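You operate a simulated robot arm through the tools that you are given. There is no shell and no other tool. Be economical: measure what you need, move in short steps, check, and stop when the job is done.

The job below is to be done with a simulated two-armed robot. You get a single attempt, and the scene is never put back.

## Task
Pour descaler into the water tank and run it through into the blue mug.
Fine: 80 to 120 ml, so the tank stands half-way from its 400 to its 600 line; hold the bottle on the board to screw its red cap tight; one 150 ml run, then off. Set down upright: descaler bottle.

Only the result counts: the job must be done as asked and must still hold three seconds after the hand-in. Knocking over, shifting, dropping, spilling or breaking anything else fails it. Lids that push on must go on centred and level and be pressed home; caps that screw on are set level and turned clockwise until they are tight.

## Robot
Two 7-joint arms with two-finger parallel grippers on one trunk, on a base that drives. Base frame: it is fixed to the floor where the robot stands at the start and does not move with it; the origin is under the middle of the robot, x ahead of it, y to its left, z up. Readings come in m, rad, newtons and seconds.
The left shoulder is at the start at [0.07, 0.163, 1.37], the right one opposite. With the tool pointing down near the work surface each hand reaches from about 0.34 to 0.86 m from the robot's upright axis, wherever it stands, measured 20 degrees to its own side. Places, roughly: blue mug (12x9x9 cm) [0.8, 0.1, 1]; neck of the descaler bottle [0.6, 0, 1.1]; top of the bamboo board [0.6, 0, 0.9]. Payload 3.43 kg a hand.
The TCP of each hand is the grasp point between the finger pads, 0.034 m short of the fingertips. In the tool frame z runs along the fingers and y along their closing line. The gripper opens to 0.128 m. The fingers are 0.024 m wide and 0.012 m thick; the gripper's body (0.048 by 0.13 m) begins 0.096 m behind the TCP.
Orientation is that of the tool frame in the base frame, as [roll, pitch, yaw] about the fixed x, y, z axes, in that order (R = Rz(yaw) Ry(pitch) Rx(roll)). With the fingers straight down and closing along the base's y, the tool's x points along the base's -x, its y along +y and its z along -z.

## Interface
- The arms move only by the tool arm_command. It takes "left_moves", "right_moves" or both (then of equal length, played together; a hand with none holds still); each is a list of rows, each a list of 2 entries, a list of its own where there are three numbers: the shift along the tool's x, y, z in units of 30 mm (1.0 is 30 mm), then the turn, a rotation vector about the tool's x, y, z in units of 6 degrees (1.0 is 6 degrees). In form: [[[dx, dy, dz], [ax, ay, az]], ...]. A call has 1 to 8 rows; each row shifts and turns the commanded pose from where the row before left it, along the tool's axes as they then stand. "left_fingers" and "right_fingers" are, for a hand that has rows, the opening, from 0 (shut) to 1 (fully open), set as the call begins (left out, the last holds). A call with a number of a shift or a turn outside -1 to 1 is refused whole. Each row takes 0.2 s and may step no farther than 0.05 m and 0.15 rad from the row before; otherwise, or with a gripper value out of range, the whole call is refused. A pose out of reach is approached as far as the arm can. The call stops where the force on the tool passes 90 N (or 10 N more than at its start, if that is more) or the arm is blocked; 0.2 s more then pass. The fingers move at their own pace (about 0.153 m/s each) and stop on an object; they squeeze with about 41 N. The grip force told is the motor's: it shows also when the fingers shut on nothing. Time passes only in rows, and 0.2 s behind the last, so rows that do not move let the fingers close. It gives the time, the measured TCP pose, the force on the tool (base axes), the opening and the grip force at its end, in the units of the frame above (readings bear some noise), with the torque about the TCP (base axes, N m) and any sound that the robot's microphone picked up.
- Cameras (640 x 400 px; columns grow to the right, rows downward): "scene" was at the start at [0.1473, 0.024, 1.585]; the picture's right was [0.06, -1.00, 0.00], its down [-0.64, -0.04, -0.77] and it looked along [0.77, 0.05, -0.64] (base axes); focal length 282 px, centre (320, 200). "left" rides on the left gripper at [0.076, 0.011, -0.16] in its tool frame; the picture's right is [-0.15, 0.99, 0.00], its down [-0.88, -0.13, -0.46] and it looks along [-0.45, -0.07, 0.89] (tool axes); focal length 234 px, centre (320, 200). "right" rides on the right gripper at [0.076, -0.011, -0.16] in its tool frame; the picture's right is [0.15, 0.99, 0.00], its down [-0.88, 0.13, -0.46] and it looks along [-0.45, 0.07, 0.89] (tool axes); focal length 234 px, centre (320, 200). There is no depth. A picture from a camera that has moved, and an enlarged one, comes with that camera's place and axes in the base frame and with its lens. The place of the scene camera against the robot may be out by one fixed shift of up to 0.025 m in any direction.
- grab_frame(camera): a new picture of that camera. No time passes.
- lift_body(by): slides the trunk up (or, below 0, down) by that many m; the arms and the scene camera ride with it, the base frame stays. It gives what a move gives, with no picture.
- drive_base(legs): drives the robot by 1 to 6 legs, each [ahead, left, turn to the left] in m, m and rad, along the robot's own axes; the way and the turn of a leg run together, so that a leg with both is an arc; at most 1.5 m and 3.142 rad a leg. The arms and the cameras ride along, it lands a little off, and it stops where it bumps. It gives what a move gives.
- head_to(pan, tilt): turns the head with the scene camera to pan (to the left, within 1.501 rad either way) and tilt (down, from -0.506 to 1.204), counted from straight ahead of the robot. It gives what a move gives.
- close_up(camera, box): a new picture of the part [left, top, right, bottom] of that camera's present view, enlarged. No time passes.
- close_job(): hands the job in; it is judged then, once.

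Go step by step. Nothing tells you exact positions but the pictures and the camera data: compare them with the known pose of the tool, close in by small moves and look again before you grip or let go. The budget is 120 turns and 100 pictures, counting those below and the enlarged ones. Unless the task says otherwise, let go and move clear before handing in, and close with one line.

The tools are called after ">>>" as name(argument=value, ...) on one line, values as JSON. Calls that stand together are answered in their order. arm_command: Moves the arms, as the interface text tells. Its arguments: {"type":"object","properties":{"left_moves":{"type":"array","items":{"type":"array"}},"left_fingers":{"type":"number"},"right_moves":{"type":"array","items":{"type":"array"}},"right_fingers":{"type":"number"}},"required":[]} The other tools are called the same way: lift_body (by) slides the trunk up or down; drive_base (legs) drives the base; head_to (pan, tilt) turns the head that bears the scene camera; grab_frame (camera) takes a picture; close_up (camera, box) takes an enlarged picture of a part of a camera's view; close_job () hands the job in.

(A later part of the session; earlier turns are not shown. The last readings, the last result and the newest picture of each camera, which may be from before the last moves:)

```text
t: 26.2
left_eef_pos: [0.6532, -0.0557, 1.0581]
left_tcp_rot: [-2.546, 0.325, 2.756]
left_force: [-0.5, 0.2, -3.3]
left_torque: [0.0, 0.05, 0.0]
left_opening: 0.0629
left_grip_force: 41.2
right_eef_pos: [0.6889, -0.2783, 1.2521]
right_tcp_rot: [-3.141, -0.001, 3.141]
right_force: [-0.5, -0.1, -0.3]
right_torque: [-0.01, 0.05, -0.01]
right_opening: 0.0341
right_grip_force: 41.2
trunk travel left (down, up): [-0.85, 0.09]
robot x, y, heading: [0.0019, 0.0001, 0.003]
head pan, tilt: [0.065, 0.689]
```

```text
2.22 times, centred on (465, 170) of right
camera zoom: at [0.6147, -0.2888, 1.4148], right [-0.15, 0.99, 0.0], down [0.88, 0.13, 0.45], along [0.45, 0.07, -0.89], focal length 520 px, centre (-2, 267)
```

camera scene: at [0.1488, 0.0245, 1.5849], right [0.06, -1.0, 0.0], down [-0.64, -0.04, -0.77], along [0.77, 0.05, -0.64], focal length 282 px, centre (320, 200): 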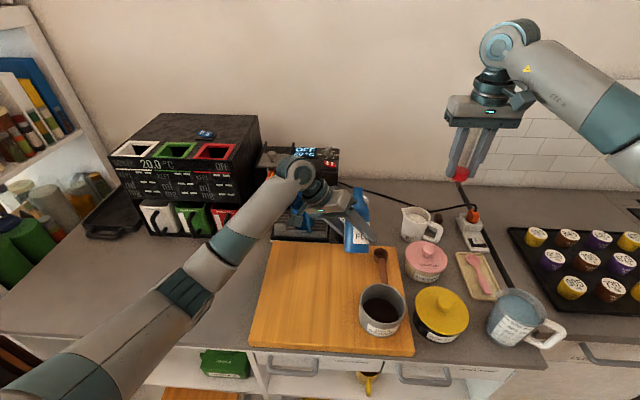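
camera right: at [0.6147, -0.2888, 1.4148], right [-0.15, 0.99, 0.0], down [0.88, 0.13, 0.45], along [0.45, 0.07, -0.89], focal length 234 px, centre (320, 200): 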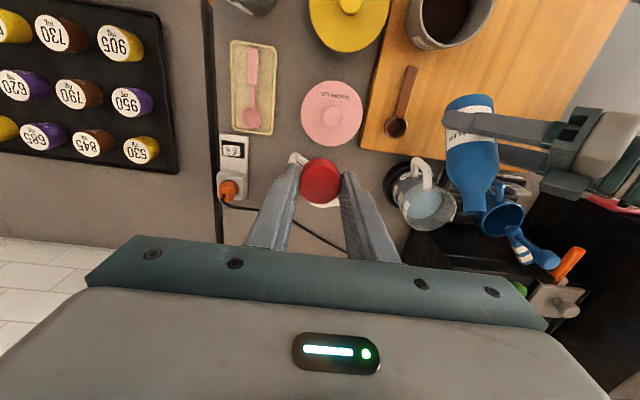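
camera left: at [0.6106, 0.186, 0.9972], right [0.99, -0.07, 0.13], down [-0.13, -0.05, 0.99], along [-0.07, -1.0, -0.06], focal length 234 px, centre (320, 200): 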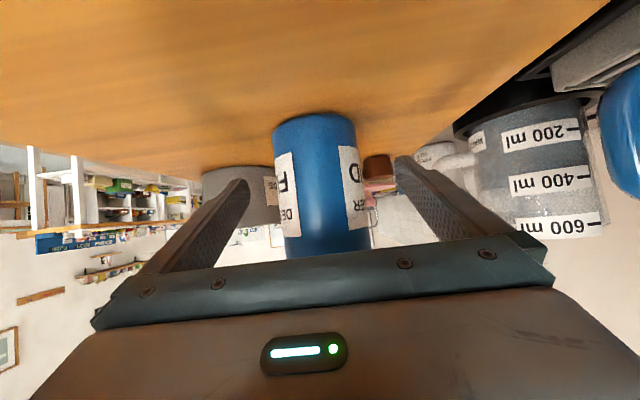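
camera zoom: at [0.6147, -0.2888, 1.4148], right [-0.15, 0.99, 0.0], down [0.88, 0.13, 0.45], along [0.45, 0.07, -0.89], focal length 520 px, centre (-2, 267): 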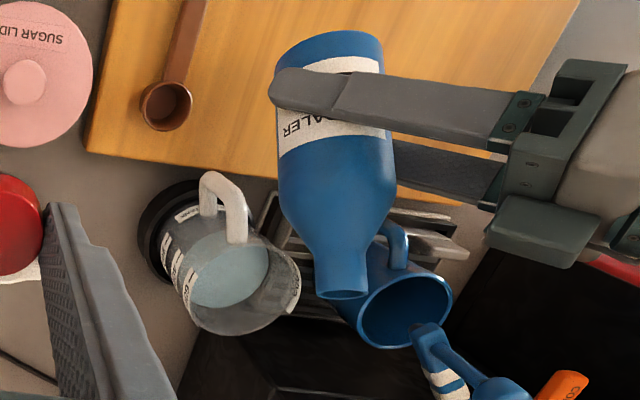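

The mouth sits where calculated and the tank centre is confirmed at (0.79, -0.055). I'm tilting to 60°.

>>> arm_command(left_moves=[[[0, 0, 0], [0.36, 0.695, -0.623]], [[0, 0, 0], [0.36, 0.695, -0.623]]])

>>> close_up(camera="right", box=[370, 80, 560, 260])

```text
t: 26.8
left_eef_pos: [0.6532, -0.0552, 1.0586]
left_tcp_rot: [-2.467, 0.129, 2.777]
left_force: [-0.6, 0.0, -3.2]
left_torque: [0.02, 0.02, -0.05]
left_opening: 0.0628
left_grip_force: 41.1
right_eef_pos: [0.6888, -0.2778, 1.2536]
right_tcp_rot: [-3.142, -0.003, 3.141]
right_force: [-0.2, 0.2, -0.1]
right_torque: [0.0, 0.04, 0.04]
right_opening: 0.0342
right_grip_force: 40.8
trunk travel left (down, up): [-0.85, 0.09]
robot x, y, heading: [0.0029, -0.0003, -0.004]
head pan, tilt: [0.065, 0.689]
```

```text
2.22 times, centred on (465, 170) of right
camera zoom: at [0.6145, -0.2893, 1.4148], right [-0.15, 0.99, 0.0], down [0.88, 0.13, 0.46], along [0.45, 0.07, -0.89], focal length 520 px, centre (-2, 267)
```

zoom: 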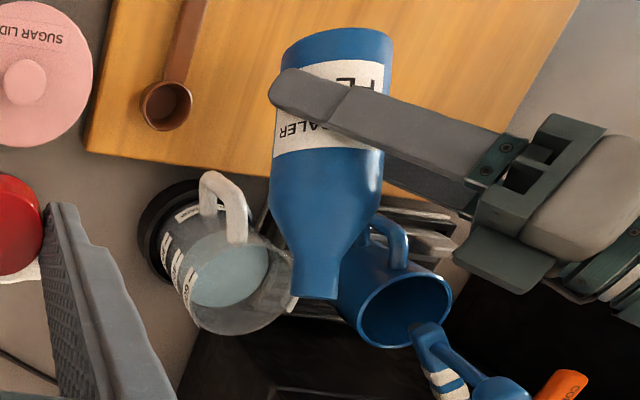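

No flow yet. I'm tilting to 72° with a slight rise.

>>> arm_command(left_moves=[[[0, -0.13, -0.15], [0.36, 0.695, -0.623]], [[0.01, -0.13, -0.15], [0.36, 0.695, -0.623]]])

>>> close_up(camera="right", box=[370, 80, 560, 260])

```text
t: 27.4
left_eef_pos: [0.6518, -0.0554, 1.0703]
left_tcp_rot: [-2.392, -0.067, 2.78]
left_force: [0.2, -0.9, -2.3]
left_torque: [0.01, 0.08, -0.03]
left_opening: 0.0628
left_grip_force: 41.3
right_eef_pos: [0.6893, -0.2785, 1.2542]
right_tcp_rot: [3.138, -0.001, 3.139]
right_force: [-0.1, -0.1, 0.6]
right_torque: [0.01, 0.01, 0.03]
right_opening: 0.0344
right_grip_force: 40.8
trunk travel left (down, up): [-0.85, 0.09]
robot x, y, heading: [0.0009, 0.0009, 0.008]
head pan, tilt: [0.065, 0.689]
```

```text
2.22 times, centred on (465, 170) of right
camera zoom: at [0.6142, -0.2897, 1.4148], right [-0.15, 0.99, 0.0], down [0.88, 0.13, 0.46], along [0.45, 0.07, -0.89], focal length 520 px, centre (-2, 267)
```

zoom: 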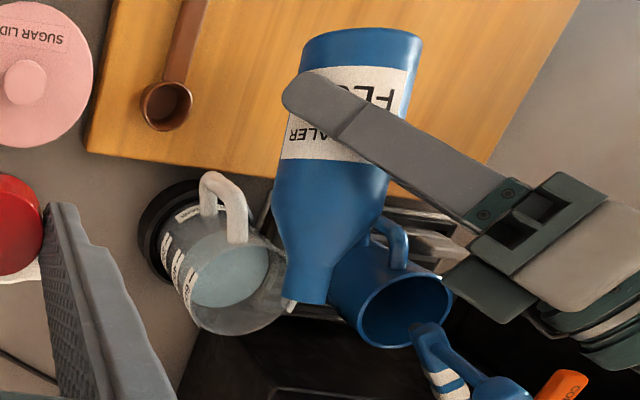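

Still no visible flow at 72°. I'm tilting a further 6° with a little rise.

>>> arm_command(left_moves=[[[0.04, -0.23, -0.23], [0.36, 0.695, -0.623]]])

>>> close_up(camera="right", box=[370, 80, 560, 260])

```text
t: 27.8
left_eef_pos: [0.6501, -0.055, 1.0825]
left_tcp_rot: [-2.353, -0.165, 2.776]
left_force: [-0.5, -0.1, -2.6]
left_torque: [0.01, 0.04, -0.03]
left_opening: 0.0631
left_grip_force: 41.2
right_eef_pos: [0.6893, -0.2789, 1.2537]
right_tcp_rot: [3.14, -0.001, 3.141]
right_force: [-0.3, 0.3, 0.3]
right_torque: [0.03, 0.0, 0.0]
right_opening: 0.0343
right_grip_force: 41.3
trunk travel left (down, up): [-0.85, 0.09]
robot x, y, heading: [0.0019, 0.0009, -0.001]
head pan, tilt: [0.065, 0.689]
```

```text
2.22 times, centred on (465, 170) of right
camera zoom: at [0.614, -0.2898, 1.4149], right [-0.15, 0.99, 0.0], down [0.88, 0.13, 0.46], along [0.45, 0.07, -0.89], focal length 520 px, centre (-2, 267)
```

zoom: 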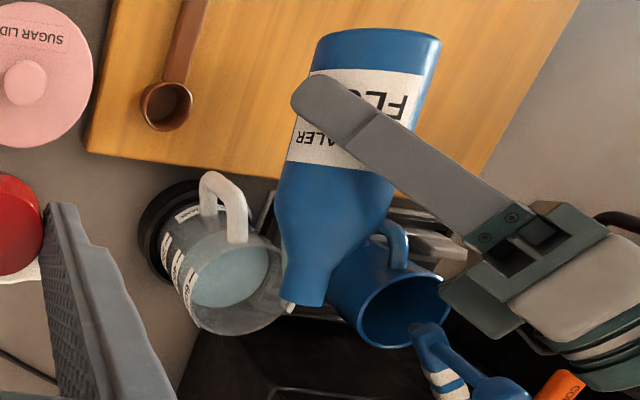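

Nothing yet. I'm going on in smaller 3–4° steps and watching.

>>> arm_command(left_moves=[[[0.05, -0.14, -0.13], [0.216, 0.417, -0.374]], [[0, 0, 0], [0, 0, 0]]])

>>> close_up(camera="right", box=[395, 140, 500, 250])

```text
t: 28.4
left_eef_pos: [0.6487, -0.0544, 1.088]
left_tcp_rot: [-2.33, -0.222, 2.773]
left_force: [0.3, 0.5, -2.8]
left_torque: [0.0, 0.05, -0.03]
left_opening: 0.063
left_grip_force: 41.0
right_eef_pos: [0.6897, -0.2779, 1.2541]
right_tcp_rot: [-3.141, 0.001, 3.141]
right_force: [0.3, 0.4, -0.1]
right_torque: [-0.04, 0.01, -0.04]
right_opening: 0.0343
right_grip_force: 41.0
trunk travel left (down, up): [-0.85, 0.09]
robot x, y, heading: [0.0018, -0.0028, 0.004]
head pan, tilt: [0.065, 0.689]
```

```text
3.64 times, centred on (448, 195) of right
camera zoom: at [0.6137, -0.2894, 1.4151], right [-0.15, 0.99, 0.0], down [0.88, 0.13, 0.46], along [0.45, 0.07, -0.89], focal length 852 px, centre (-144, 218)
```

zoom: 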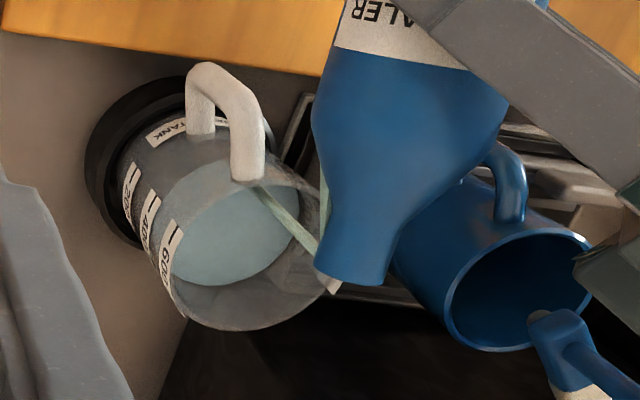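

The stream has begun and falls inside the tank. I'm holding the angle briefly and watching the level.

>>> arm_command(left_moves=[[[0, 0, 0], [0, 0, 0]], [[0, 0, 0], [0, 0, 0]], [[0, 0, 0], [0, 0, 0]]])

>>> close_up(camera="right", box=[395, 140, 500, 250])

```text
t: 29.2
left_eef_pos: [0.6487, -0.0527, 1.0874]
left_tcp_rot: [-2.329, -0.22, 2.769]
left_force: [0.1, -0.2, -3.1]
left_torque: [0.04, 0.02, 0.0]
left_opening: 0.0631
left_grip_force: 41.1
right_eef_pos: [0.6885, -0.2783, 1.2536]
right_tcp_rot: [-3.142, -0.001, 3.14]
right_force: [0.2, -0.1, -0.2]
right_torque: [-0.03, 0.01, 0.02]
right_opening: 0.0343
right_grip_force: 40.7
trunk travel left (down, up): [-0.85, 0.09]
robot x, y, heading: [-0.0011, 0.0019, 0.002]
head pan, tilt: [0.065, 0.689]
```

```text
3.64 times, centred on (448, 195) of right
camera zoom: at [0.6134, -0.289, 1.4154], right [-0.15, 0.99, 0.0], down [0.88, 0.13, 0.46], along [0.45, 0.07, -0.89], focal length 852 px, centre (-144, 218)
```

zoom: 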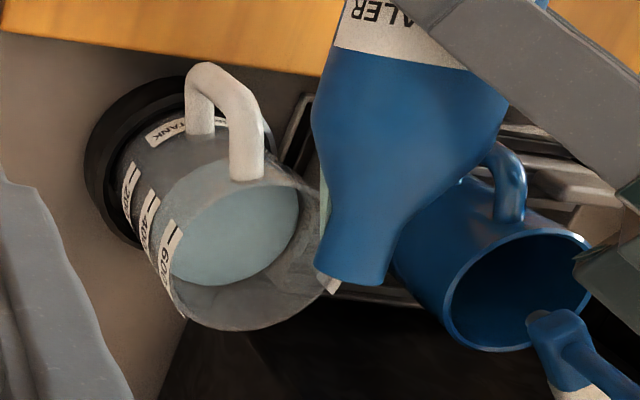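

The flow stopped by itself, so the poured amount follows the angle. I'm stepping on to about 84.5° and letting it settle.

>>> arm_command(left_moves=[[[0.05, -0.12, -0.11], [0.216, 0.417, -0.374]], [[0, 0, 0], [0, 0, 0]], [[0, 0, 0], [0, 0, 0]], [[0, 0, 0], [0, 0, 0]]])

>>> close_up(camera="right", box=[395, 140, 500, 250])

```text
t: 30.2
left_eef_pos: [0.6491, -0.0547, 1.0921]
left_tcp_rot: [-2.306, -0.28, 2.767]
left_force: [-0.1, -0.2, -1.8]
left_torque: [0.0, 0.01, 0.0]
left_opening: 0.0629
left_grip_force: 41.3
right_eef_pos: [0.6889, -0.2779, 1.2526]
right_tcp_rot: [3.141, -0.001, 3.141]
right_force: [-1.3, 0.3, -1.0]
right_torque: [0.01, 0.0, 0.02]
right_opening: 0.0343
right_grip_force: 40.5
trunk travel left (down, up): [-0.85, 0.09]
robot x, y, heading: [0.0006, -0.0009, 0.003]
head pan, tilt: [0.065, 0.689]
```

```text
3.64 times, centred on (448, 195) of right
camera zoom: at [0.6135, -0.2893, 1.4152], right [-0.15, 0.99, 0.0], down [0.88, 0.13, 0.46], along [0.45, 0.07, -0.89], focal length 852 px, centre (-144, 218)
```

zoom: 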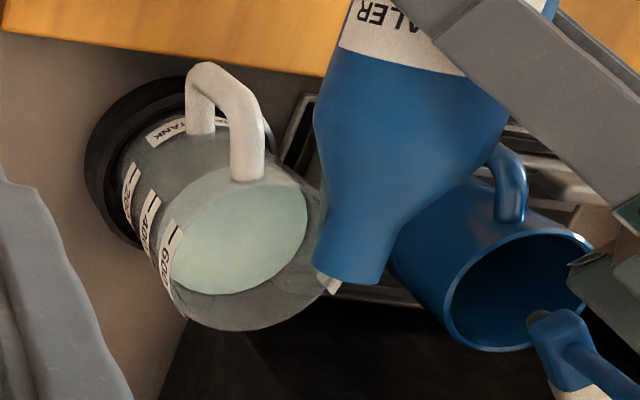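

The level has risen and turned greenish, by roughly 50 ml. I'll zoom on the tank for a finer reading.

>>> close_up(camera="right", box=[415, 175, 490, 235])

>>> close_up(camera="scene", box=[310, 170, 390, 250])

```text
6.67 times, centred on (452, 205) of right
camera zoom: at [0.6135, -0.2893, 1.4152], right [-0.15, 0.99, 0.0], down [0.88, 0.13, 0.46], along [0.45, 0.07, -0.89], focal length 1561 px, centre (-563, 167)
```

zoom: 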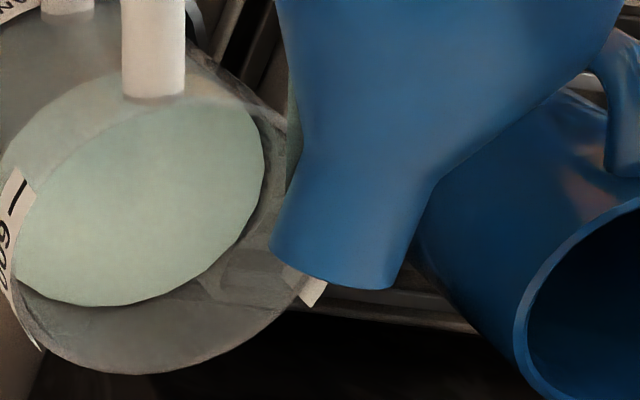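

```text
5.00 times, centred on (350, 210) of scene
camera zoom: at [0.1479, 0.0236, 1.585], right [0.06, -1.0, 0.0], down [-0.64, -0.04, -0.77], along [0.77, 0.05, -0.64], focal length 1412 px, centre (170, 150)
```

zoom: 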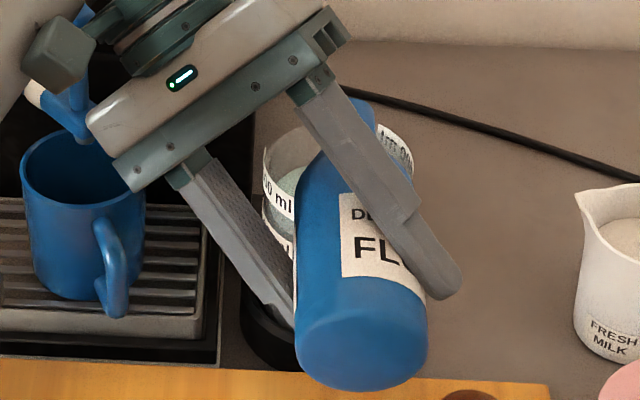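

About 55 ml so far. I'm tilting 2.5° more and settling.

>>> arm_command(left_moves=[[[0.03, -0.08, -0.07], [0.15, 0.289, -0.26]], [[0, 0, 0], [0, 0, 0]], [[0, 0, 0], [0, 0, 0]], [[0, 0, 0], [0, 0, 0]], [[0, 0, 0], [0, 0, 0]]])

>>> close_up(camera="right", box=[415, 175, 490, 235])

```text
t: 31.4
left_eef_pos: [0.6496, -0.0537, 1.0956]
left_tcp_rot: [-2.288, -0.319, 2.76]
left_force: [-0.1, -0.1, -2.9]
left_torque: [0.02, 0.01, 0.0]
left_opening: 0.0627
left_grip_force: 41.3
right_eef_pos: [0.6889, -0.2774, 1.2535]
right_tcp_rot: [-3.141, 0.0, 3.14]
right_force: [-0.8, 0.1, 0.0]
right_torque: [0.0, 0.01, 0.02]
right_opening: 0.0342
right_grip_force: 40.7
trunk travel left (down, up): [-0.85, 0.09]
robot x, y, heading: [-0.0019, -0.0, 0.005]
head pan, tilt: [0.065, 0.689]
```

```text
6.67 times, centred on (452, 205) of right
camera zoom: at [0.6134, -0.2891, 1.4154], right [-0.15, 0.99, 0.0], down [0.88, 0.13, 0.46], along [0.45, 0.07, -0.89], focal length 1561 px, centre (-563, 167)
```

zoom: 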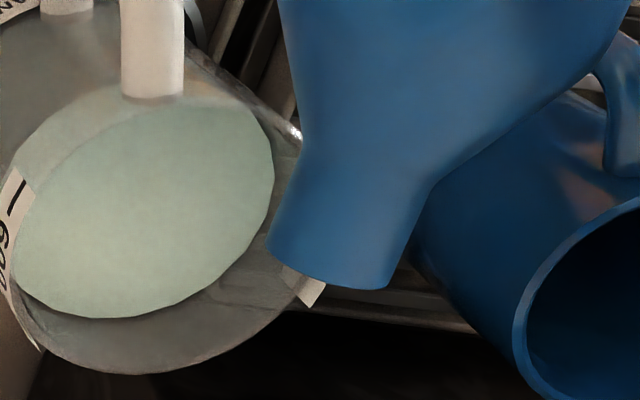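

Both measures give about 92–95 ml. I'm tilting the bottle back upright to read the level properly.

>>> arm_command(left_moves=[[[0, 0, 0], [-0.36, -0.695, 0.623]], [[0, 0, 0], [-0.36, -0.695, 0.623]], [[0, 0, 0], [-0.36, -0.695, 0.623]], [[0, 0, 0], [-0.36, -0.695, 0.623]], [[0, 0, 0], [-0.36, -0.695, 0.623]], [[0, 0, 0], [-0.36, -0.695, 0.623]], [[0, 0, 0], [-0.36, -0.695, 0.623]], [[0, 0, 0], [-0.36, -0.695, 0.623]]])

>>> arm_command(left_moves=[[[0, 0, 0], [-0.36, -0.695, 0.623]], [[0, 0, 0], [-0.36, -0.695, 0.623]], [[0, 0, 0], [-0.36, -0.695, 0.623]], [[0, 0, 0], [-0.36, -0.695, 0.623]], [[0, 0, 0], [-0.36, -0.695, 0.623]], [[0, 0, 0], [-0.36, -0.695, 0.623]], [[0, 0, 0], [-0.22, -0.425, 0.381]]])

>>> grab_frame(camera="scene")

>>> grab_frame(camera="right")

```text
t: 33.2
left_eef_pos: [0.649, -0.0542, 1.0959]
left_tcp_rot: [-2.609, 0.459, 2.731]
left_force: [-0.1, 0.8, -1.8]
left_torque: [0.01, -0.01, 0.0]
left_opening: 0.0627
left_grip_force: 41.2
right_eef_pos: [0.6882, -0.2775, 1.2537]
right_tcp_rot: [-3.141, 0.001, 3.14]
right_force: [0.2, 0.8, 0.6]
right_torque: [-0.02, -0.02, -0.02]
right_opening: 0.0341
right_grip_force: 40.6
trunk travel left (down, up): [-0.85, 0.09]
robot x, y, heading: [0.0024, -0.0007, 0.001]
head pan, tilt: [0.065, 0.689]
```

```text
t: 34.8
left_eef_pos: [0.6489, -0.0537, 1.0953]
left_tcp_rot: [3.13, 1.043, 2.334]
left_force: [0.6, 0.2, -2.3]
left_torque: [0.03, 0.0, -0.02]
left_opening: 0.0625
left_grip_force: 41.1
right_eef_pos: [0.6884, -0.2788, 1.2548]
right_tcp_rot: [3.141, 0.0, 3.14]
right_force: [0.0, -0.1, -0.6]
right_torque: [0.0, -0.01, 0.02]
right_opening: 0.0345
right_grip_force: 40.8
trunk travel left (down, up): [-0.85, 0.09]
robot x, y, heading: [0.0014, -0.0037, -0.002]
head pan, tilt: [0.065, 0.689]
```

```text
54 pictures are left
camera scene: at [0.1474, 0.024, 1.585], right [0.06, -1.0, 0.0], down [-0.64, -0.04, -0.77], along [0.77, 0.05, -0.64], focal length 282 px, centre (320, 200)
```

scene: 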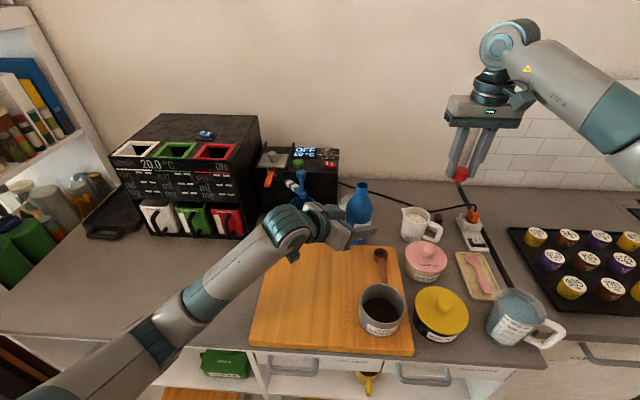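

```text
53 pictures are left
camera right: at [0.6131, -0.2889, 1.4156], right [-0.15, 0.99, 0.0], down [0.88, 0.13, 0.46], along [0.45, 0.07, -0.89], focal length 234 px, centre (320, 200)
```

right: 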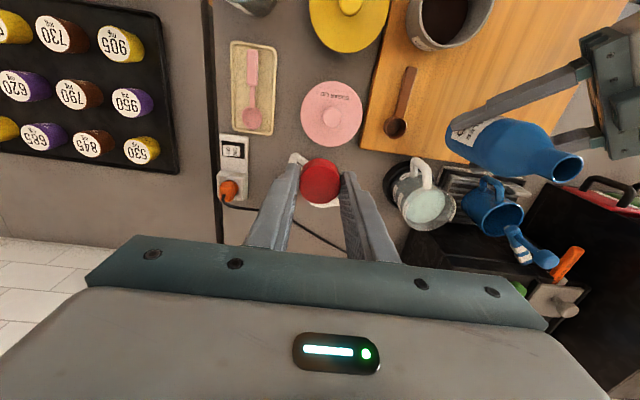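

The bottle is upright. I'm carrying it back over its old place on the board, just above touching, and re-reading the tank with the same zoom as at the start.

>>> arm_command(left_moves=[[[0.86, 0.06, -0.12], [0, 0, 0]], [[0.86, 0.06, -0.12], [0, 0, 0]], [[0.86, 0.06, -0.12], [0, 0, 0]], [[0.86, 0.06, -0.12], [0, 0, 0]], [[0.86, 0.06, -0.12], [0, 0, 0]]])

>>> close_up(camera="scene", box=[330, 190, 378, 242])

>>> close_up(camera="right", box=[385, 155, 465, 235])

>>> close_up(camera="scene", box=[240, 180, 420, 300])

```text
t: 36.0
left_eef_pos: [0.5988, 0.0105, 0.9925]
left_tcp_rot: [3.134, 1.045, 2.337]
left_force: [-0.3, 0.4, -1.6]
left_torque: [0.04, 0.01, 0.0]
left_opening: 0.0625
left_grip_force: 40.7
right_eef_pos: [0.6869, -0.278, 1.2541]
right_tcp_rot: [-3.14, -0.001, 3.141]
right_force: [0.1, -1.1, -0.2]
right_torque: [0.01, 0.0, -0.01]
right_opening: 0.034
right_grip_force: 41.1
trunk travel left (down, up): [-0.85, 0.09]
robot x, y, heading: [0.0002, 0.0015, -0.002]
head pan, tilt: [0.065, 0.689]
```

```text
7.69 times, centred on (354, 216) of scene
camera zoom: at [0.1469, 0.0248, 1.5851], right [0.06, -1.0, 0.0], down [-0.64, -0.04, -0.77], along [0.77, 0.05, -0.64], focal length 2172 px, centre (58, 77)
```

zoom: 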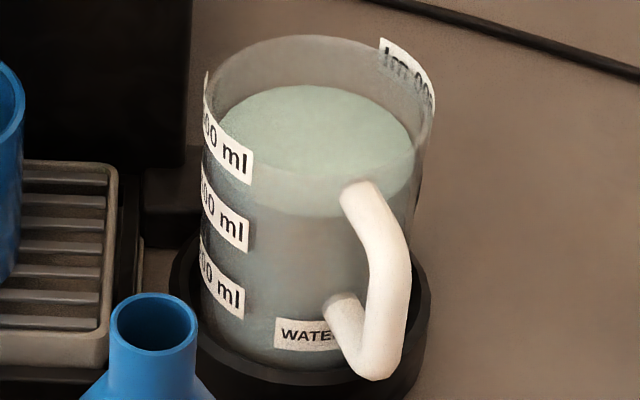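

```text
5.00 times, centred on (425, 195) of right
camera zoom: at [0.6126, -0.2883, 1.4159], right [-0.15, 0.99, 0.0], down [0.88, 0.13, 0.46], along [0.45, 0.07, -0.89], focal length 1171 px, centre (-205, 225)
```

zoom: 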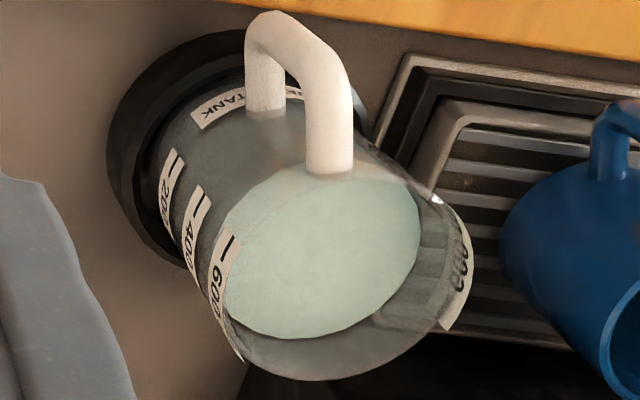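

```text
3.33 times, centred on (330, 240) of scene
camera zoom: at [0.1469, 0.0248, 1.5851], right [0.06, -1.0, 0.0], down [-0.64, -0.04, -0.77], along [0.77, 0.05, -0.64], focal length 941 px, centre (287, 67)
```

zoom: 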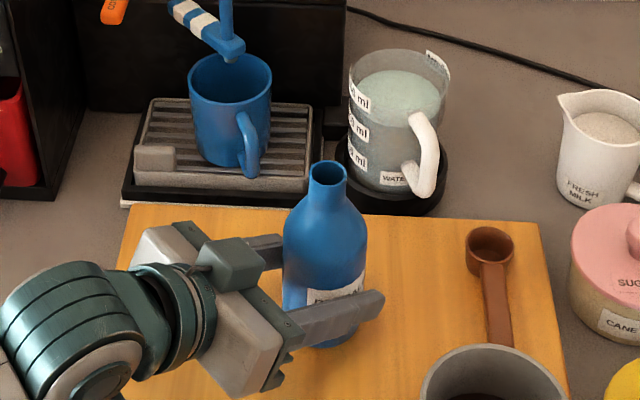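

By the two cameras I get 85–93 ml, which is a bit close to the lower limit. I'll top up with about 12 ml by returning to the same pose and tilting about 0.8° past the last angle.

>>> arm_command(left_moves=[[[-0.86, -0.06, 0.12], [0, 0, 0]], [[-0.86, -0.06, 0.12], [0, 0, 0]], [[-0.86, -0.06, 0.12], [0, 0, 0]], [[-0.86, -0.06, 0.12], [0, 0, 0]], [[-0.86, -0.06, 0.12], [0, 0, 0]], [[0, 0, 0], [0.36, 0.695, -0.623]], [[0, 0, 0], [0.36, 0.695, -0.623]], [[0, 0, 0], [0.36, 0.695, -0.623]]])

>>> arm_command(left_moves=[[[0, 0, 0], [0.36, 0.695, -0.623]], [[0, 0, 0], [0.36, 0.695, -0.623]], [[0, 0, 0], [0.36, 0.695, -0.623]], [[0, 0, 0], [0.36, 0.695, -0.623]], [[0, 0, 0], [0.36, 0.695, -0.623]], [[0, 0, 0], [0.36, 0.695, -0.623]], [[0, 0, 0], [0.36, 0.695, -0.623]], [[0, 0, 0], [0.36, 0.695, -0.623]]])

>>> arm_command(left_moves=[[[0, 0, 0], [0.36, 0.695, -0.623]], [[0, 0, 0], [0.36, 0.695, -0.623]], [[0, 0, 0], [0.27, 0.521, -0.467]], [[0, 0, 0], [0.27, 0.521, -0.467]], [[0, 0, 0], [0, 0, 0]], [[0, 0, 0], [0, 0, 0]]])

>>> close_up(camera="right", box=[415, 175, 490, 235])

```text
t: 37.8
left_eef_pos: [0.6498, -0.0536, 1.0937]
left_tcp_rot: [-2.822, 0.793, 2.601]
left_force: [0.1, -0.1, -1.9]
left_torque: [0.0, -0.03, 0.04]
left_opening: 0.0627
left_grip_force: 41.2
right_eef_pos: [0.6892, -0.2784, 1.2525]
right_tcp_rot: [3.14, -0.001, 3.14]
right_force: [-0.4, -0.4, -0.2]
right_torque: [0.01, 0.0, 0.0]
right_opening: 0.0339
right_grip_force: 41.5
trunk travel left (down, up): [-0.85, 0.09]
robot x, y, heading: [-0.0013, 0.0025, -0.0]
head pan, tilt: [0.065, 0.689]
```

```text
t: 39.6
left_eef_pos: [0.6491, -0.0542, 1.0945]
left_tcp_rot: [-2.427, 0.032, 2.78]
left_force: [0.0, -0.1, -0.9]
left_torque: [0.0, 0.0, 0.0]
left_opening: 0.0626
left_grip_force: 41.0
right_eef_pos: [0.6883, -0.2788, 1.2543]
right_tcp_rot: [3.139, -0.001, 3.139]
right_force: [0.0, 0.8, -1.0]
right_torque: [0.0, 0.02, 0.05]
right_opening: 0.0343
right_grip_force: 41.0
trunk travel left (down, up): [-0.85, 0.09]
robot x, y, heading: [0.0028, -0.0008, 0.003]
head pan, tilt: [0.065, 0.689]
```

```text
t: 41.0
left_eef_pos: [0.6494, -0.0536, 1.0961]
left_tcp_rot: [-2.294, -0.308, 2.762]
left_force: [-0.2, -0.4, -1.6]
left_torque: [-0.01, 0.04, -0.03]
left_opening: 0.0625
left_grip_force: 41.3
right_eef_pos: [0.6875, -0.2778, 1.2546]
right_tcp_rot: [-3.141, 0.001, 3.14]
right_force: [0.6, -0.1, 0.6]
right_torque: [0.0, 0.03, -0.02]
right_opening: 0.0339
right_grip_force: 40.6
trunk travel left (down, up): [-0.85, 0.09]
robot x, y, heading: [-0.0007, -0.0033, -0.001]
head pan, tilt: [0.065, 0.689]
```

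```text
6.67 times, centred on (452, 205) of right
camera zoom: at [0.6131, -0.2889, 1.4155], right [-0.15, 0.99, 0.0], down [0.88, 0.13, 0.46], along [0.45, 0.07, -0.89], focal length 1561 px, centre (-563, 167)
```

zoom: 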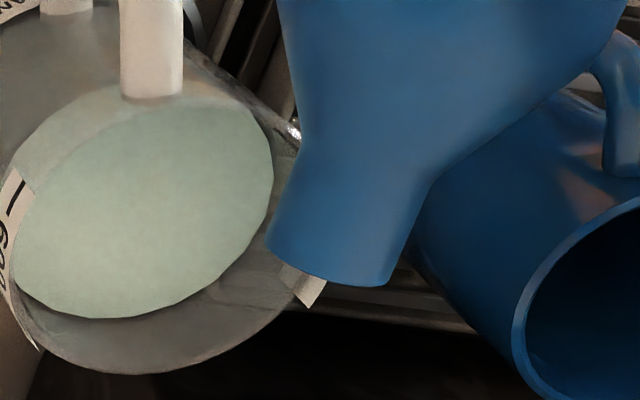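

I'm still just short of the earlier angle, as the level is unchanged. I'm adding the last 1.5° and settling.

>>> arm_command(left_moves=[[[0, 0, 0], [0.09, 0.174, -0.156]], [[0, 0, 0], [0, 0, 0]], [[0, 0, 0], [0, 0, 0]], [[0, 0, 0], [0, 0, 0]], [[0, 0, 0], [0, 0, 0]]])

>>> close_up(camera="right", box=[415, 175, 490, 235])

```text
t: 42.2
left_eef_pos: [0.6493, -0.0556, 1.0955]
left_tcp_rot: [-2.283, -0.333, 2.759]
left_force: [0.3, 0.5, -1.3]
left_torque: [0.02, -0.02, 0.02]
left_opening: 0.0625
left_grip_force: 40.9
right_eef_pos: [0.688, -0.2792, 1.2541]
right_tcp_rot: [3.141, 0.001, 3.14]
right_force: [-1.1, 0.6, 1.1]
right_torque: [-0.02, -0.01, 0.0]
right_opening: 0.0341
right_grip_force: 40.7
trunk travel left (down, up): [-0.85, 0.09]
robot x, y, heading: [0.0012, 0.0055, -0.001]
head pan, tilt: [0.065, 0.689]
```

```text
6.67 times, centred on (452, 205) of right
camera zoom: at [0.6133, -0.2891, 1.4154], right [-0.15, 0.99, 0.0], down [0.88, 0.13, 0.46], along [0.45, 0.07, -0.89], focal length 1561 px, centre (-563, 167)
```

zoom: 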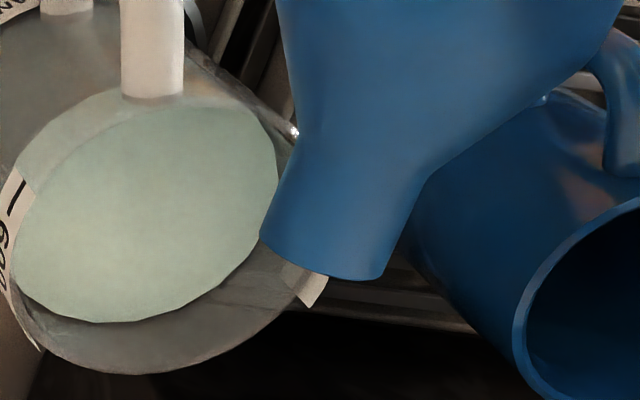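

The level rose another ~12 ml, putting it at about 100 ml. I'm tilting back upright and carrying the bottle back over its place.

>>> arm_command(left_moves=[[[0, 0, 0], [-0.36, -0.695, 0.623]], [[0, 0, 0], [-0.36, -0.695, 0.623]], [[0, 0, 0], [-0.36, -0.695, 0.623]], [[0, 0, 0], [-0.36, -0.695, 0.623]], [[0, 0, 0], [-0.36, -0.695, 0.623]], [[0, 0, 0], [-0.36, -0.695, 0.623]], [[0, 0, 0], [-0.36, -0.695, 0.623]], [[0, 0, 0], [-0.36, -0.695, 0.623]]])

>>> arm_command(left_moves=[[[0, 0, 0], [-0.36, -0.695, 0.623]], [[0, 0, 0], [-0.36, -0.695, 0.623]], [[0, 0, 0], [-0.36, -0.695, 0.623]], [[0, 0, 0], [-0.36, -0.695, 0.623]], [[0, 0, 0], [-0.36, -0.695, 0.623]], [[0, 0, 0], [-0.36, -0.695, 0.623]], [[0, 0, 0], [-0.27, -0.521, 0.467]]])

>>> arm_command(left_moves=[[[0.86, 0.06, -0.12], [0, 0, 0]], [[0.86, 0.06, -0.12], [0, 0, 0]], [[0.86, 0.06, -0.12], [0, 0, 0]], [[0.86, 0.06, -0.12], [0, 0, 0]], [[0.86, 0.06, -0.12], [0, 0, 0]]])

>>> close_up(camera="scene", box=[330, 190, 378, 242])

>>> grab_frame(camera="left")

```text
t: 44.0
left_eef_pos: [0.6492, -0.0534, 1.0959]
left_tcp_rot: [-2.602, 0.446, 2.734]
left_force: [-0.6, 0.7, -1.7]
left_torque: [0.0, -0.01, -0.01]
left_opening: 0.0626
left_grip_force: 41.6
right_eef_pos: [0.6885, -0.2773, 1.2542]
right_tcp_rot: [3.14, 0.001, 3.139]
right_force: [-0.2, -0.6, -0.7]
right_torque: [0.0, 0.01, -0.02]
right_opening: 0.0342
right_grip_force: 41.3
trunk travel left (down, up): [-0.85, 0.09]
robot x, y, heading: [0.0008, -0.001, 0.001]
head pan, tilt: [0.065, 0.689]
```

```text
t: 45.6
left_eef_pos: [0.6501, -0.0543, 1.0945]
left_tcp_rot: [3.131, 1.046, 2.336]
left_force: [-0.4, -0.4, -1.6]
left_torque: [0.0, -0.01, 0.01]
left_opening: 0.0624
left_grip_force: 40.9
right_eef_pos: [0.6881, -0.2774, 1.2552]
right_tcp_rot: [3.141, 0.0, 3.14]
right_force: [-0.2, 0.4, -0.4]
right_torque: [-0.03, 0.04, 0.02]
right_opening: 0.0335
right_grip_force: 40.9
trunk travel left (down, up): [-0.85, 0.09]
robot x, y, heading: [0.0007, 0.0011, -0.001]
head pan, tilt: [0.065, 0.689]
```

```text
t: 46.8
left_eef_pos: [0.5984, 0.0115, 0.9933]
left_tcp_rot: [3.135, 1.044, 2.339]
left_force: [0.5, 0.5, -1.6]
left_torque: [-0.01, -0.01, -0.01]
left_opening: 0.0625
left_grip_force: 41.1
right_eef_pos: [0.6877, -0.2772, 1.2547]
right_tcp_rot: [-3.141, 0.001, 3.139]
right_force: [0.2, 0.0, -0.4]
right_torque: [0.0, 0.03, 0.02]
right_opening: 0.034
right_grip_force: 41.3
trunk travel left (down, up): [-0.85, 0.09]
robot x, y, heading: [0.0, -0.0011, 0.008]
head pan, tilt: [0.065, 0.689]
```

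```text
7.69 times, centred on (354, 216) of scene
camera zoom: at [0.1469, 0.0248, 1.5851], right [0.06, -1.0, 0.0], down [-0.64, -0.04, -0.77], along [0.77, 0.05, -0.64], focal length 2172 px, centre (58, 77)
```

zoom: 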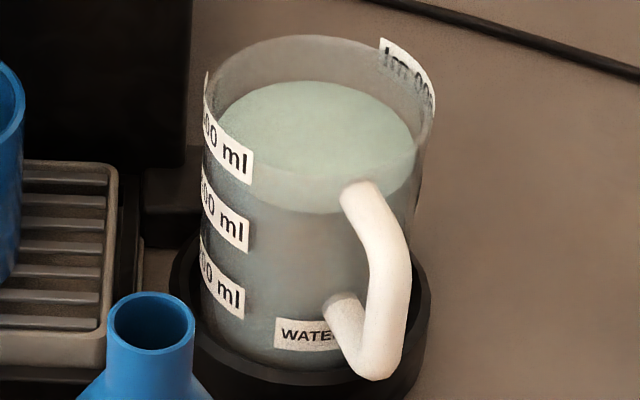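

```text
46 pictures are left
camera left: at [0.4837, 0.1451, 1.0087], right [0.76, 0.64, 0.13], down [-0.06, -0.13, 0.99], along [0.65, -0.76, -0.06], focal length 234 px, centre (320, 200)
```

left: 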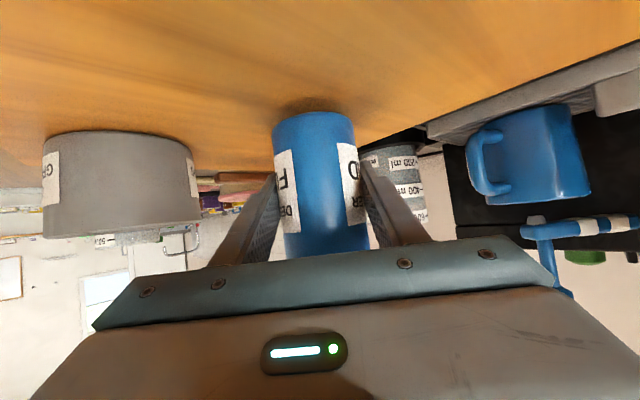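

The tank now reads mid-way between 400 and 600. I'm lowering the bottle onto the board until it just takes contact.

>>> arm_command(left_moves=[[[0.17, 0, 0.1], [0, 0, 0]], [[0.12, 0, 0.07], [0, 0, 0]], [[0.03, 0, 0.017], [0, 0, 0]]])

>>> arm_command(left_moves=[[[0.03, 0, 0.017], [0, 0, 0]]])

```text
t: 47.6
left_eef_pos: [0.5987, 0.0099, 0.9838]
left_tcp_rot: [3.132, 1.049, 2.336]
left_force: [-1.1, 1.5, 10.6]
left_torque: [-0.18, 0.21, 0.0]
left_opening: 0.0628
left_grip_force: 40.8
right_eef_pos: [0.6873, -0.278, 1.2555]
right_tcp_rot: [3.141, 0.001, 3.14]
right_force: [0.2, 0.6, 0.6]
right_torque: [0.0, 0.0, 0.02]
right_opening: 0.0334
right_grip_force: 41.2
trunk travel left (down, up): [-0.85, 0.09]
robot x, y, heading: [0.0, 0.0015, 0.002]
head pan, tilt: [0.065, 0.689]
```

```text
t: 48.0
left_eef_pos: [0.5991, 0.0102, 0.9848]
left_tcp_rot: [3.128, 1.051, 2.336]
left_force: [0.0, 3.4, 18.2]
left_torque: [-0.27, 0.39, -0.01]
left_opening: 0.0626
left_grip_force: 40.6
right_eef_pos: [0.6867, -0.2777, 1.2547]
right_tcp_rot: [3.141, 0.004, 3.139]
right_force: [-0.7, 0.0, -0.7]
right_torque: [-0.02, -0.05, 0.0]
right_opening: 0.034
right_grip_force: 41.7
trunk travel left (down, up): [-0.85, 0.09]
robot x, y, heading: [-0.0008, 0.0047, 0.002]
head pan, tilt: [0.065, 0.689]
```

The bottle is standing on the board. I'll open briefly so that it sits flat, then grip again to hold it for screwing.

>>> arm_command(left_moves=[[[0, 0, 0], [0, 0, 0]], [[0, 0, 0], [0, 0, 0]]], left_fingers=0.6)

>>> arm_command(left_moves=[[[0, 0, 0], [0, 0, 0]], [[0, 0, 0], [0, 0, 0]], [[0, 0, 0], [0, 0, 0]]], left_fingers=0)

>>> arm_command(right_moves=[[[0.6, 1, 0], [0, 0, 0]], [[0.6, 1, 0], [0, 0, 0]], [[0.6, 1, 0], [0, 0, 0]], [[0.6, 1, 0], [0, 0, 0]], [[0.6, 1, 0], [0, 0, 0]], [[0, 1, 0], [0, 0, 0]]])

>>> grab_frame(camera="right")

>>> grab_frame(camera="scene")

```text
t: 48.6
left_eef_pos: [0.5988, 0.0093, 0.9813]
left_tcp_rot: [3.132, 1.044, 2.337]
left_force: [-1.0, 0.9, -0.1]
left_torque: [-0.01, -0.01, 0.05]
left_opening: 0.0768
left_grip_force: 0.0
right_eef_pos: [0.6875, -0.2776, 1.2538]
right_tcp_rot: [-3.141, 0.0, 3.139]
right_force: [-0.6, -0.7, 0.8]
right_torque: [0.02, -0.05, 0.03]
right_opening: 0.0336
right_grip_force: 40.8
trunk travel left (down, up): [-0.85, 0.09]
robot x, y, heading: [0.0014, -0.0032, -0.002]
head pan, tilt: [0.065, 0.689]
```

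```text
t: 49.4
left_eef_pos: [0.5998, 0.0102, 0.9808]
left_tcp_rot: [3.134, 1.044, 2.337]
left_force: [-0.8, -0.7, -0.1]
left_torque: [-0.04, 0.03, 0.01]
left_opening: 0.0625
left_grip_force: 40.8
right_eef_pos: [0.6888, -0.2788, 1.2542]
right_tcp_rot: [-3.141, -0.002, 3.14]
right_force: [-0.8, 0.0, -0.1]
right_torque: [-0.01, 0.03, -0.02]
right_opening: 0.0336
right_grip_force: 40.7
trunk travel left (down, up): [-0.85, 0.09]
robot x, y, heading: [0.0007, 0.0001, -0.003]
head pan, tilt: [0.065, 0.689]
```

```text
t: 50.8
left_eef_pos: [0.6002, 0.0115, 0.9811]
left_tcp_rot: [3.136, 1.048, 2.342]
left_force: [0.1, 0.2, 0.3]
left_torque: [0.0, 0.06, -0.07]
left_opening: 0.0627
left_grip_force: 41.1
right_eef_pos: [0.5952, -0.0976, 1.2535]
right_tcp_rot: [-3.14, 0.002, 3.139]
right_force: [0.2, 0.1, 0.1]
right_torque: [-0.02, 0.02, 0.0]
right_opening: 0.0334
right_grip_force: 40.9
trunk travel left (down, up): [-0.85, 0.09]
robot x, y, heading: [0.0016, 0.001, 0.001]
head pan, tilt: [0.065, 0.689]
```

```text
45 pictures are left
camera right: at [0.5203, -0.1078, 1.4161], right [-0.14, 0.99, 0.0], down [0.88, 0.13, 0.46], along [0.45, 0.07, -0.89], focal length 234 px, centre (320, 200)
```

right: 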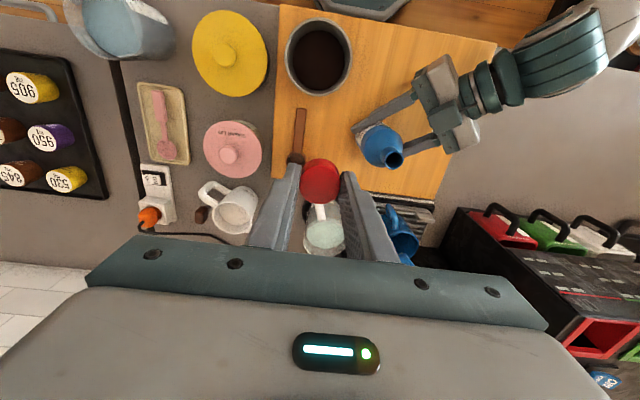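

```text
44 pictures are left
camera scene: at [0.1479, 0.0262, 1.585], right [0.06, -1.0, 0.0], down [-0.64, -0.04, -0.77], along [0.77, 0.05, -0.64], focal length 282 px, centre (320, 200)
```

scene: 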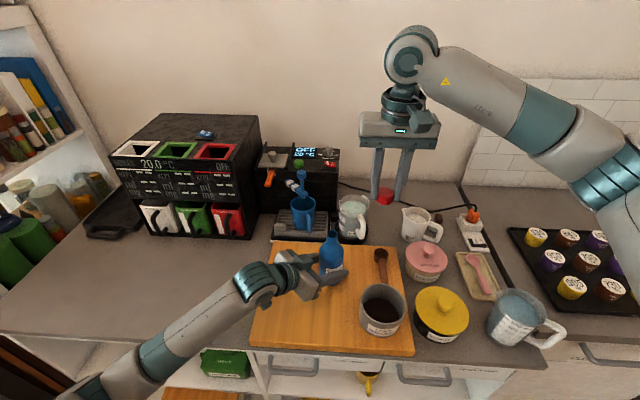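

Now a close look at the bottle mouth with the right camera to fix its centre.

>>> close_up(camera="right", box=[280, 110, 440, 210])

```text
4.00 times, centred on (360, 160) of right
camera zoom: at [0.5203, -0.1078, 1.4161], right [-0.14, 0.99, 0.0], down [0.88, 0.13, 0.46], along [0.45, 0.07, -0.89], focal length 937 px, centre (160, 360)
```

zoom: 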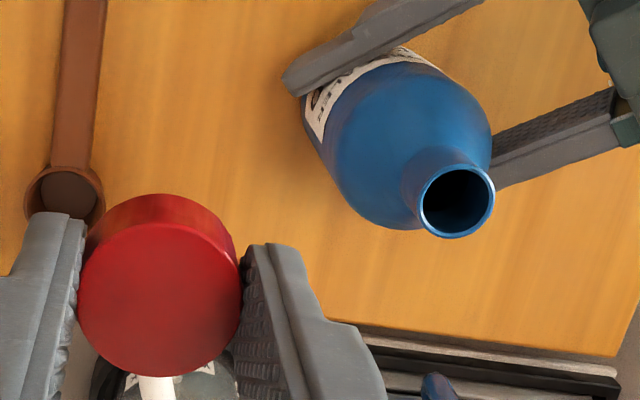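

The mouth is at about (0.602, 0.009), and the cap needs to move (+4, +105) mm. I'm going over the mouth and partway down, then checking.

>>> arm_command(right_moves=[[[-0.04, 0.875, 0], [0, 0, 0]], [[-0.04, 0.875, 0], [0, 0, 0]], [[-0.04, 0.875, 0], [0, 0, 0]], [[-0.03, 0.875, 0], [0, 0, 0]], [[0, 0, 0.9], [0, 0, 0]], [[0, 0, 0.9], [0, 0, 0]], [[0, 0, 0.7], [0, 0, 0]]])

>>> close_up(camera="right", box=[240, 70, 400, 200])

>>> close_up(camera="scene", box=[270, 170, 390, 260])

>>> grab_frame(camera="left")

```text
t: 52.4
left_eef_pos: [0.6009, 0.01, 0.9814]
left_tcp_rot: [3.135, 1.043, 2.338]
left_force: [0.9, -0.1, 0.8]
left_torque: [-0.08, 0.03, -0.04]
left_opening: 0.0627
left_grip_force: 41.3
right_eef_pos: [0.6015, 0.0051, 1.1786]
right_tcp_rot: [-3.14, 0.0, -3.14]
right_force: [-0.7, 0.0, -0.1]
right_torque: [0.01, 0.02, -0.02]
right_opening: 0.0332
right_grip_force: 41.4
trunk travel left (down, up): [-0.85, 0.09]
robot x, y, heading: [0.0007, 0.0016, 0.0]
head pan, tilt: [0.065, 0.689]
```

```text
3.08 times, centred on (320, 135) of right
camera zoom: at [0.5265, -0.0055, 1.3396], right [-0.15, 0.99, 0.0], down [0.88, 0.13, 0.46], along [0.45, 0.07, -0.89], focal length 720 px, centre (320, 400)
```

zoom: 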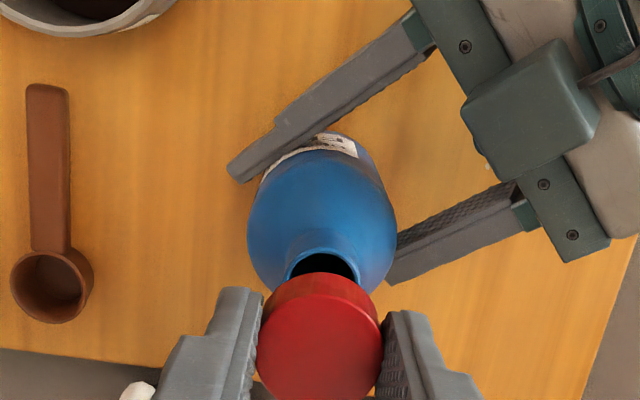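

```text
4.44 times, centred on (330, 215) of scene
camera zoom: at [0.1476, 0.0243, 1.5851], right [0.06, -1.0, 0.0], down [-0.64, -0.04, -0.77], along [0.77, 0.05, -0.64], focal length 1255 px, centre (276, 133)
```

zoom: 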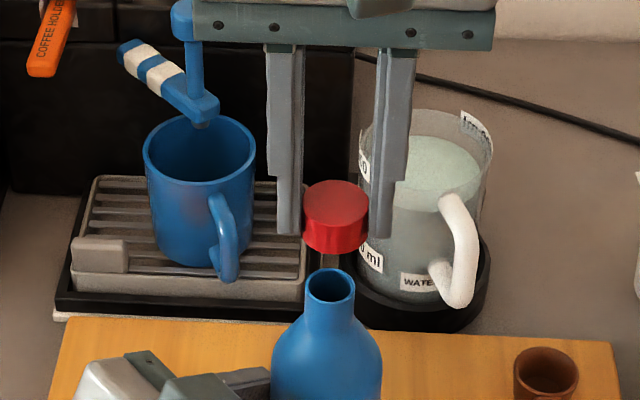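

```text
40 pictures are left
camera left: at [0.4854, 0.1436, 0.9963], right [0.76, 0.64, 0.13], down [-0.06, -0.13, 0.99], along [0.65, -0.76, -0.06], focal length 234 px, centre (320, 200)
```

left: 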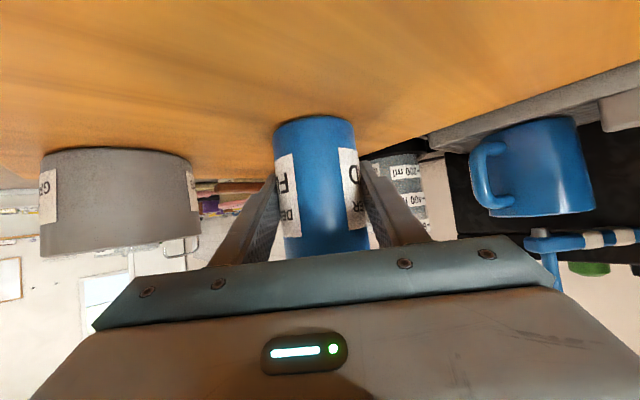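

The cap needs about (+3.6, +1.5) mm more. First I'll wind the right hand 90° counter-clockwise to gain a long clockwise stroke, applying the shift on the way.

>>> arm_command(right_moves=[[[-0.12, 0.05, 0], [0, 0, -1]], [[0, 0, 0], [0, 0, -1]], [[0, 0, 0], [0, 0, -1]], [[0, 0, 0], [0, 0, -1]], [[0, 0, 0], [0, 0, -1]], [[0, 0, 0], [0, 0, -1]], [[0, 0, 0], [0, 0, -1]], [[0, 0, 0], [0, 0, -1]]])

>>> arm_command(right_moves=[[[0, 0, 0], [0, 0, -1]], [[0, 0, 0], [0, 0, -1]], [[0, 0, 0], [0, 0, -1]], [[0, 0, 0], [0, 0, -1]], [[0, 0, 0], [0, 0, -1]], [[0, 0, 0], [0, 0, -1]], [[0, 0, 0], [0, 0, -1]]])

>>> close_up(camera="right", box=[240, 70, 400, 200])

>>> grab_frame(camera="scene")

```text
t: 54.2
left_eef_pos: [0.6007, 0.0099, 0.9825]
left_tcp_rot: [3.132, 1.044, 2.338]
left_force: [-0.7, -0.5, 0.4]
left_torque: [-0.08, 0.07, 0.02]
left_opening: 0.0625
left_grip_force: 41.3
right_eef_pos: [0.6052, 0.0069, 1.1789]
right_tcp_rot: [3.14, -0.001, -2.303]
right_force: [-0.4, -0.3, 0.1]
right_torque: [0.0, 0.02, -0.02]
right_opening: 0.0334
right_grip_force: 41.1
trunk travel left (down, up): [-0.85, 0.09]
robot x, y, heading: [0.0029, -0.0017, 0.0]
head pan, tilt: [0.065, 0.689]
```

```text
t: 55.8
left_eef_pos: [0.6002, 0.0101, 0.9826]
left_tcp_rot: [3.133, 1.042, 2.336]
left_force: [-1.0, -0.6, 0.8]
left_torque: [-0.08, 0.08, -0.03]
left_opening: 0.0624
left_grip_force: 41.1
right_eef_pos: [0.6054, 0.0068, 1.1781]
right_tcp_rot: [-3.14, 0.002, -1.945]
right_force: [0.0, -0.7, -0.6]
right_torque: [0.0, -0.01, 0.01]
right_opening: 0.0331
right_grip_force: 40.8
right hand out of reach, approached as far as the arm can: row 4, 5, 6, 7
trunk travel left (down, up): [-0.85, 0.09]
robot x, y, heading: [-0.0009, -0.0022, 0.003]
head pan, tilt: [0.065, 0.689]
```

```text
3.08 times, centred on (320, 135) of right
camera zoom: at [0.5888, -0.0684, 1.3392], right [-0.97, 0.22, 0.0], down [0.2, 0.87, 0.46], along [0.1, 0.44, -0.89], focal length 720 px, centre (320, 400)
```

zoom: 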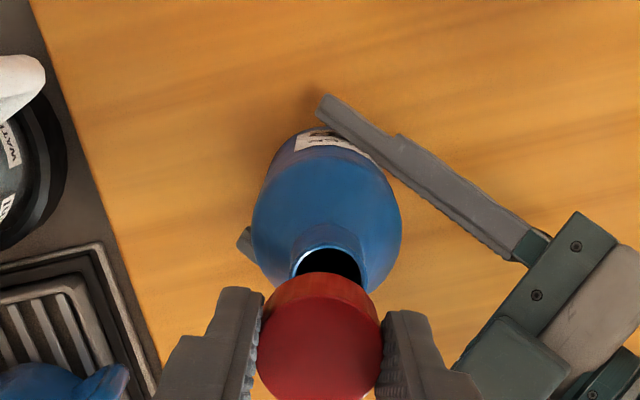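

```text
38 pictures are left
camera scene: at [0.147, 0.0239, 1.5851], right [0.06, -1.0, 0.0], down [-0.64, -0.04, -0.77], along [0.77, 0.05, -0.64], focal length 282 px, centre (320, 200)
```

scene: 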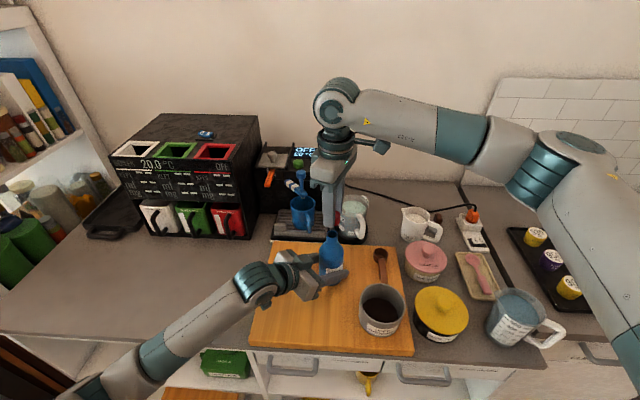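

The wrist limits at about 68° of wind-up, which is fine. From both views the cap needs about (-2, +2.3) mm. I'm unwinding the over-commanded part first to see where the command stands.

>>> arm_command(right_moves=[[[0, 0, 0], [0, 0, 1]], [[0, 0, 0], [0, 0, 1]], [[0, 0, 0], [0, 0, 1]]])

```text
t: 56.6
left_eef_pos: [0.601, 0.0096, 0.9807]
left_tcp_rot: [3.133, 1.043, 2.337]
left_force: [-0.8, -1.6, 2.3]
left_torque: [-0.08, 0.04, -0.01]
left_opening: 0.0626
left_grip_force: 41.0
right_eef_pos: [0.6044, 0.0073, 1.178]
right_tcp_rot: [3.141, 0.001, -2.262]
right_force: [0.3, -0.5, -1.1]
right_torque: [0.01, 0.02, 0.01]
right_opening: 0.0332
right_grip_force: 41.1
trunk travel left (down, up): [-0.85, 0.09]
robot x, y, heading: [-0.0009, -0.0029, -0.003]
head pan, tilt: [0.065, 0.689]
```

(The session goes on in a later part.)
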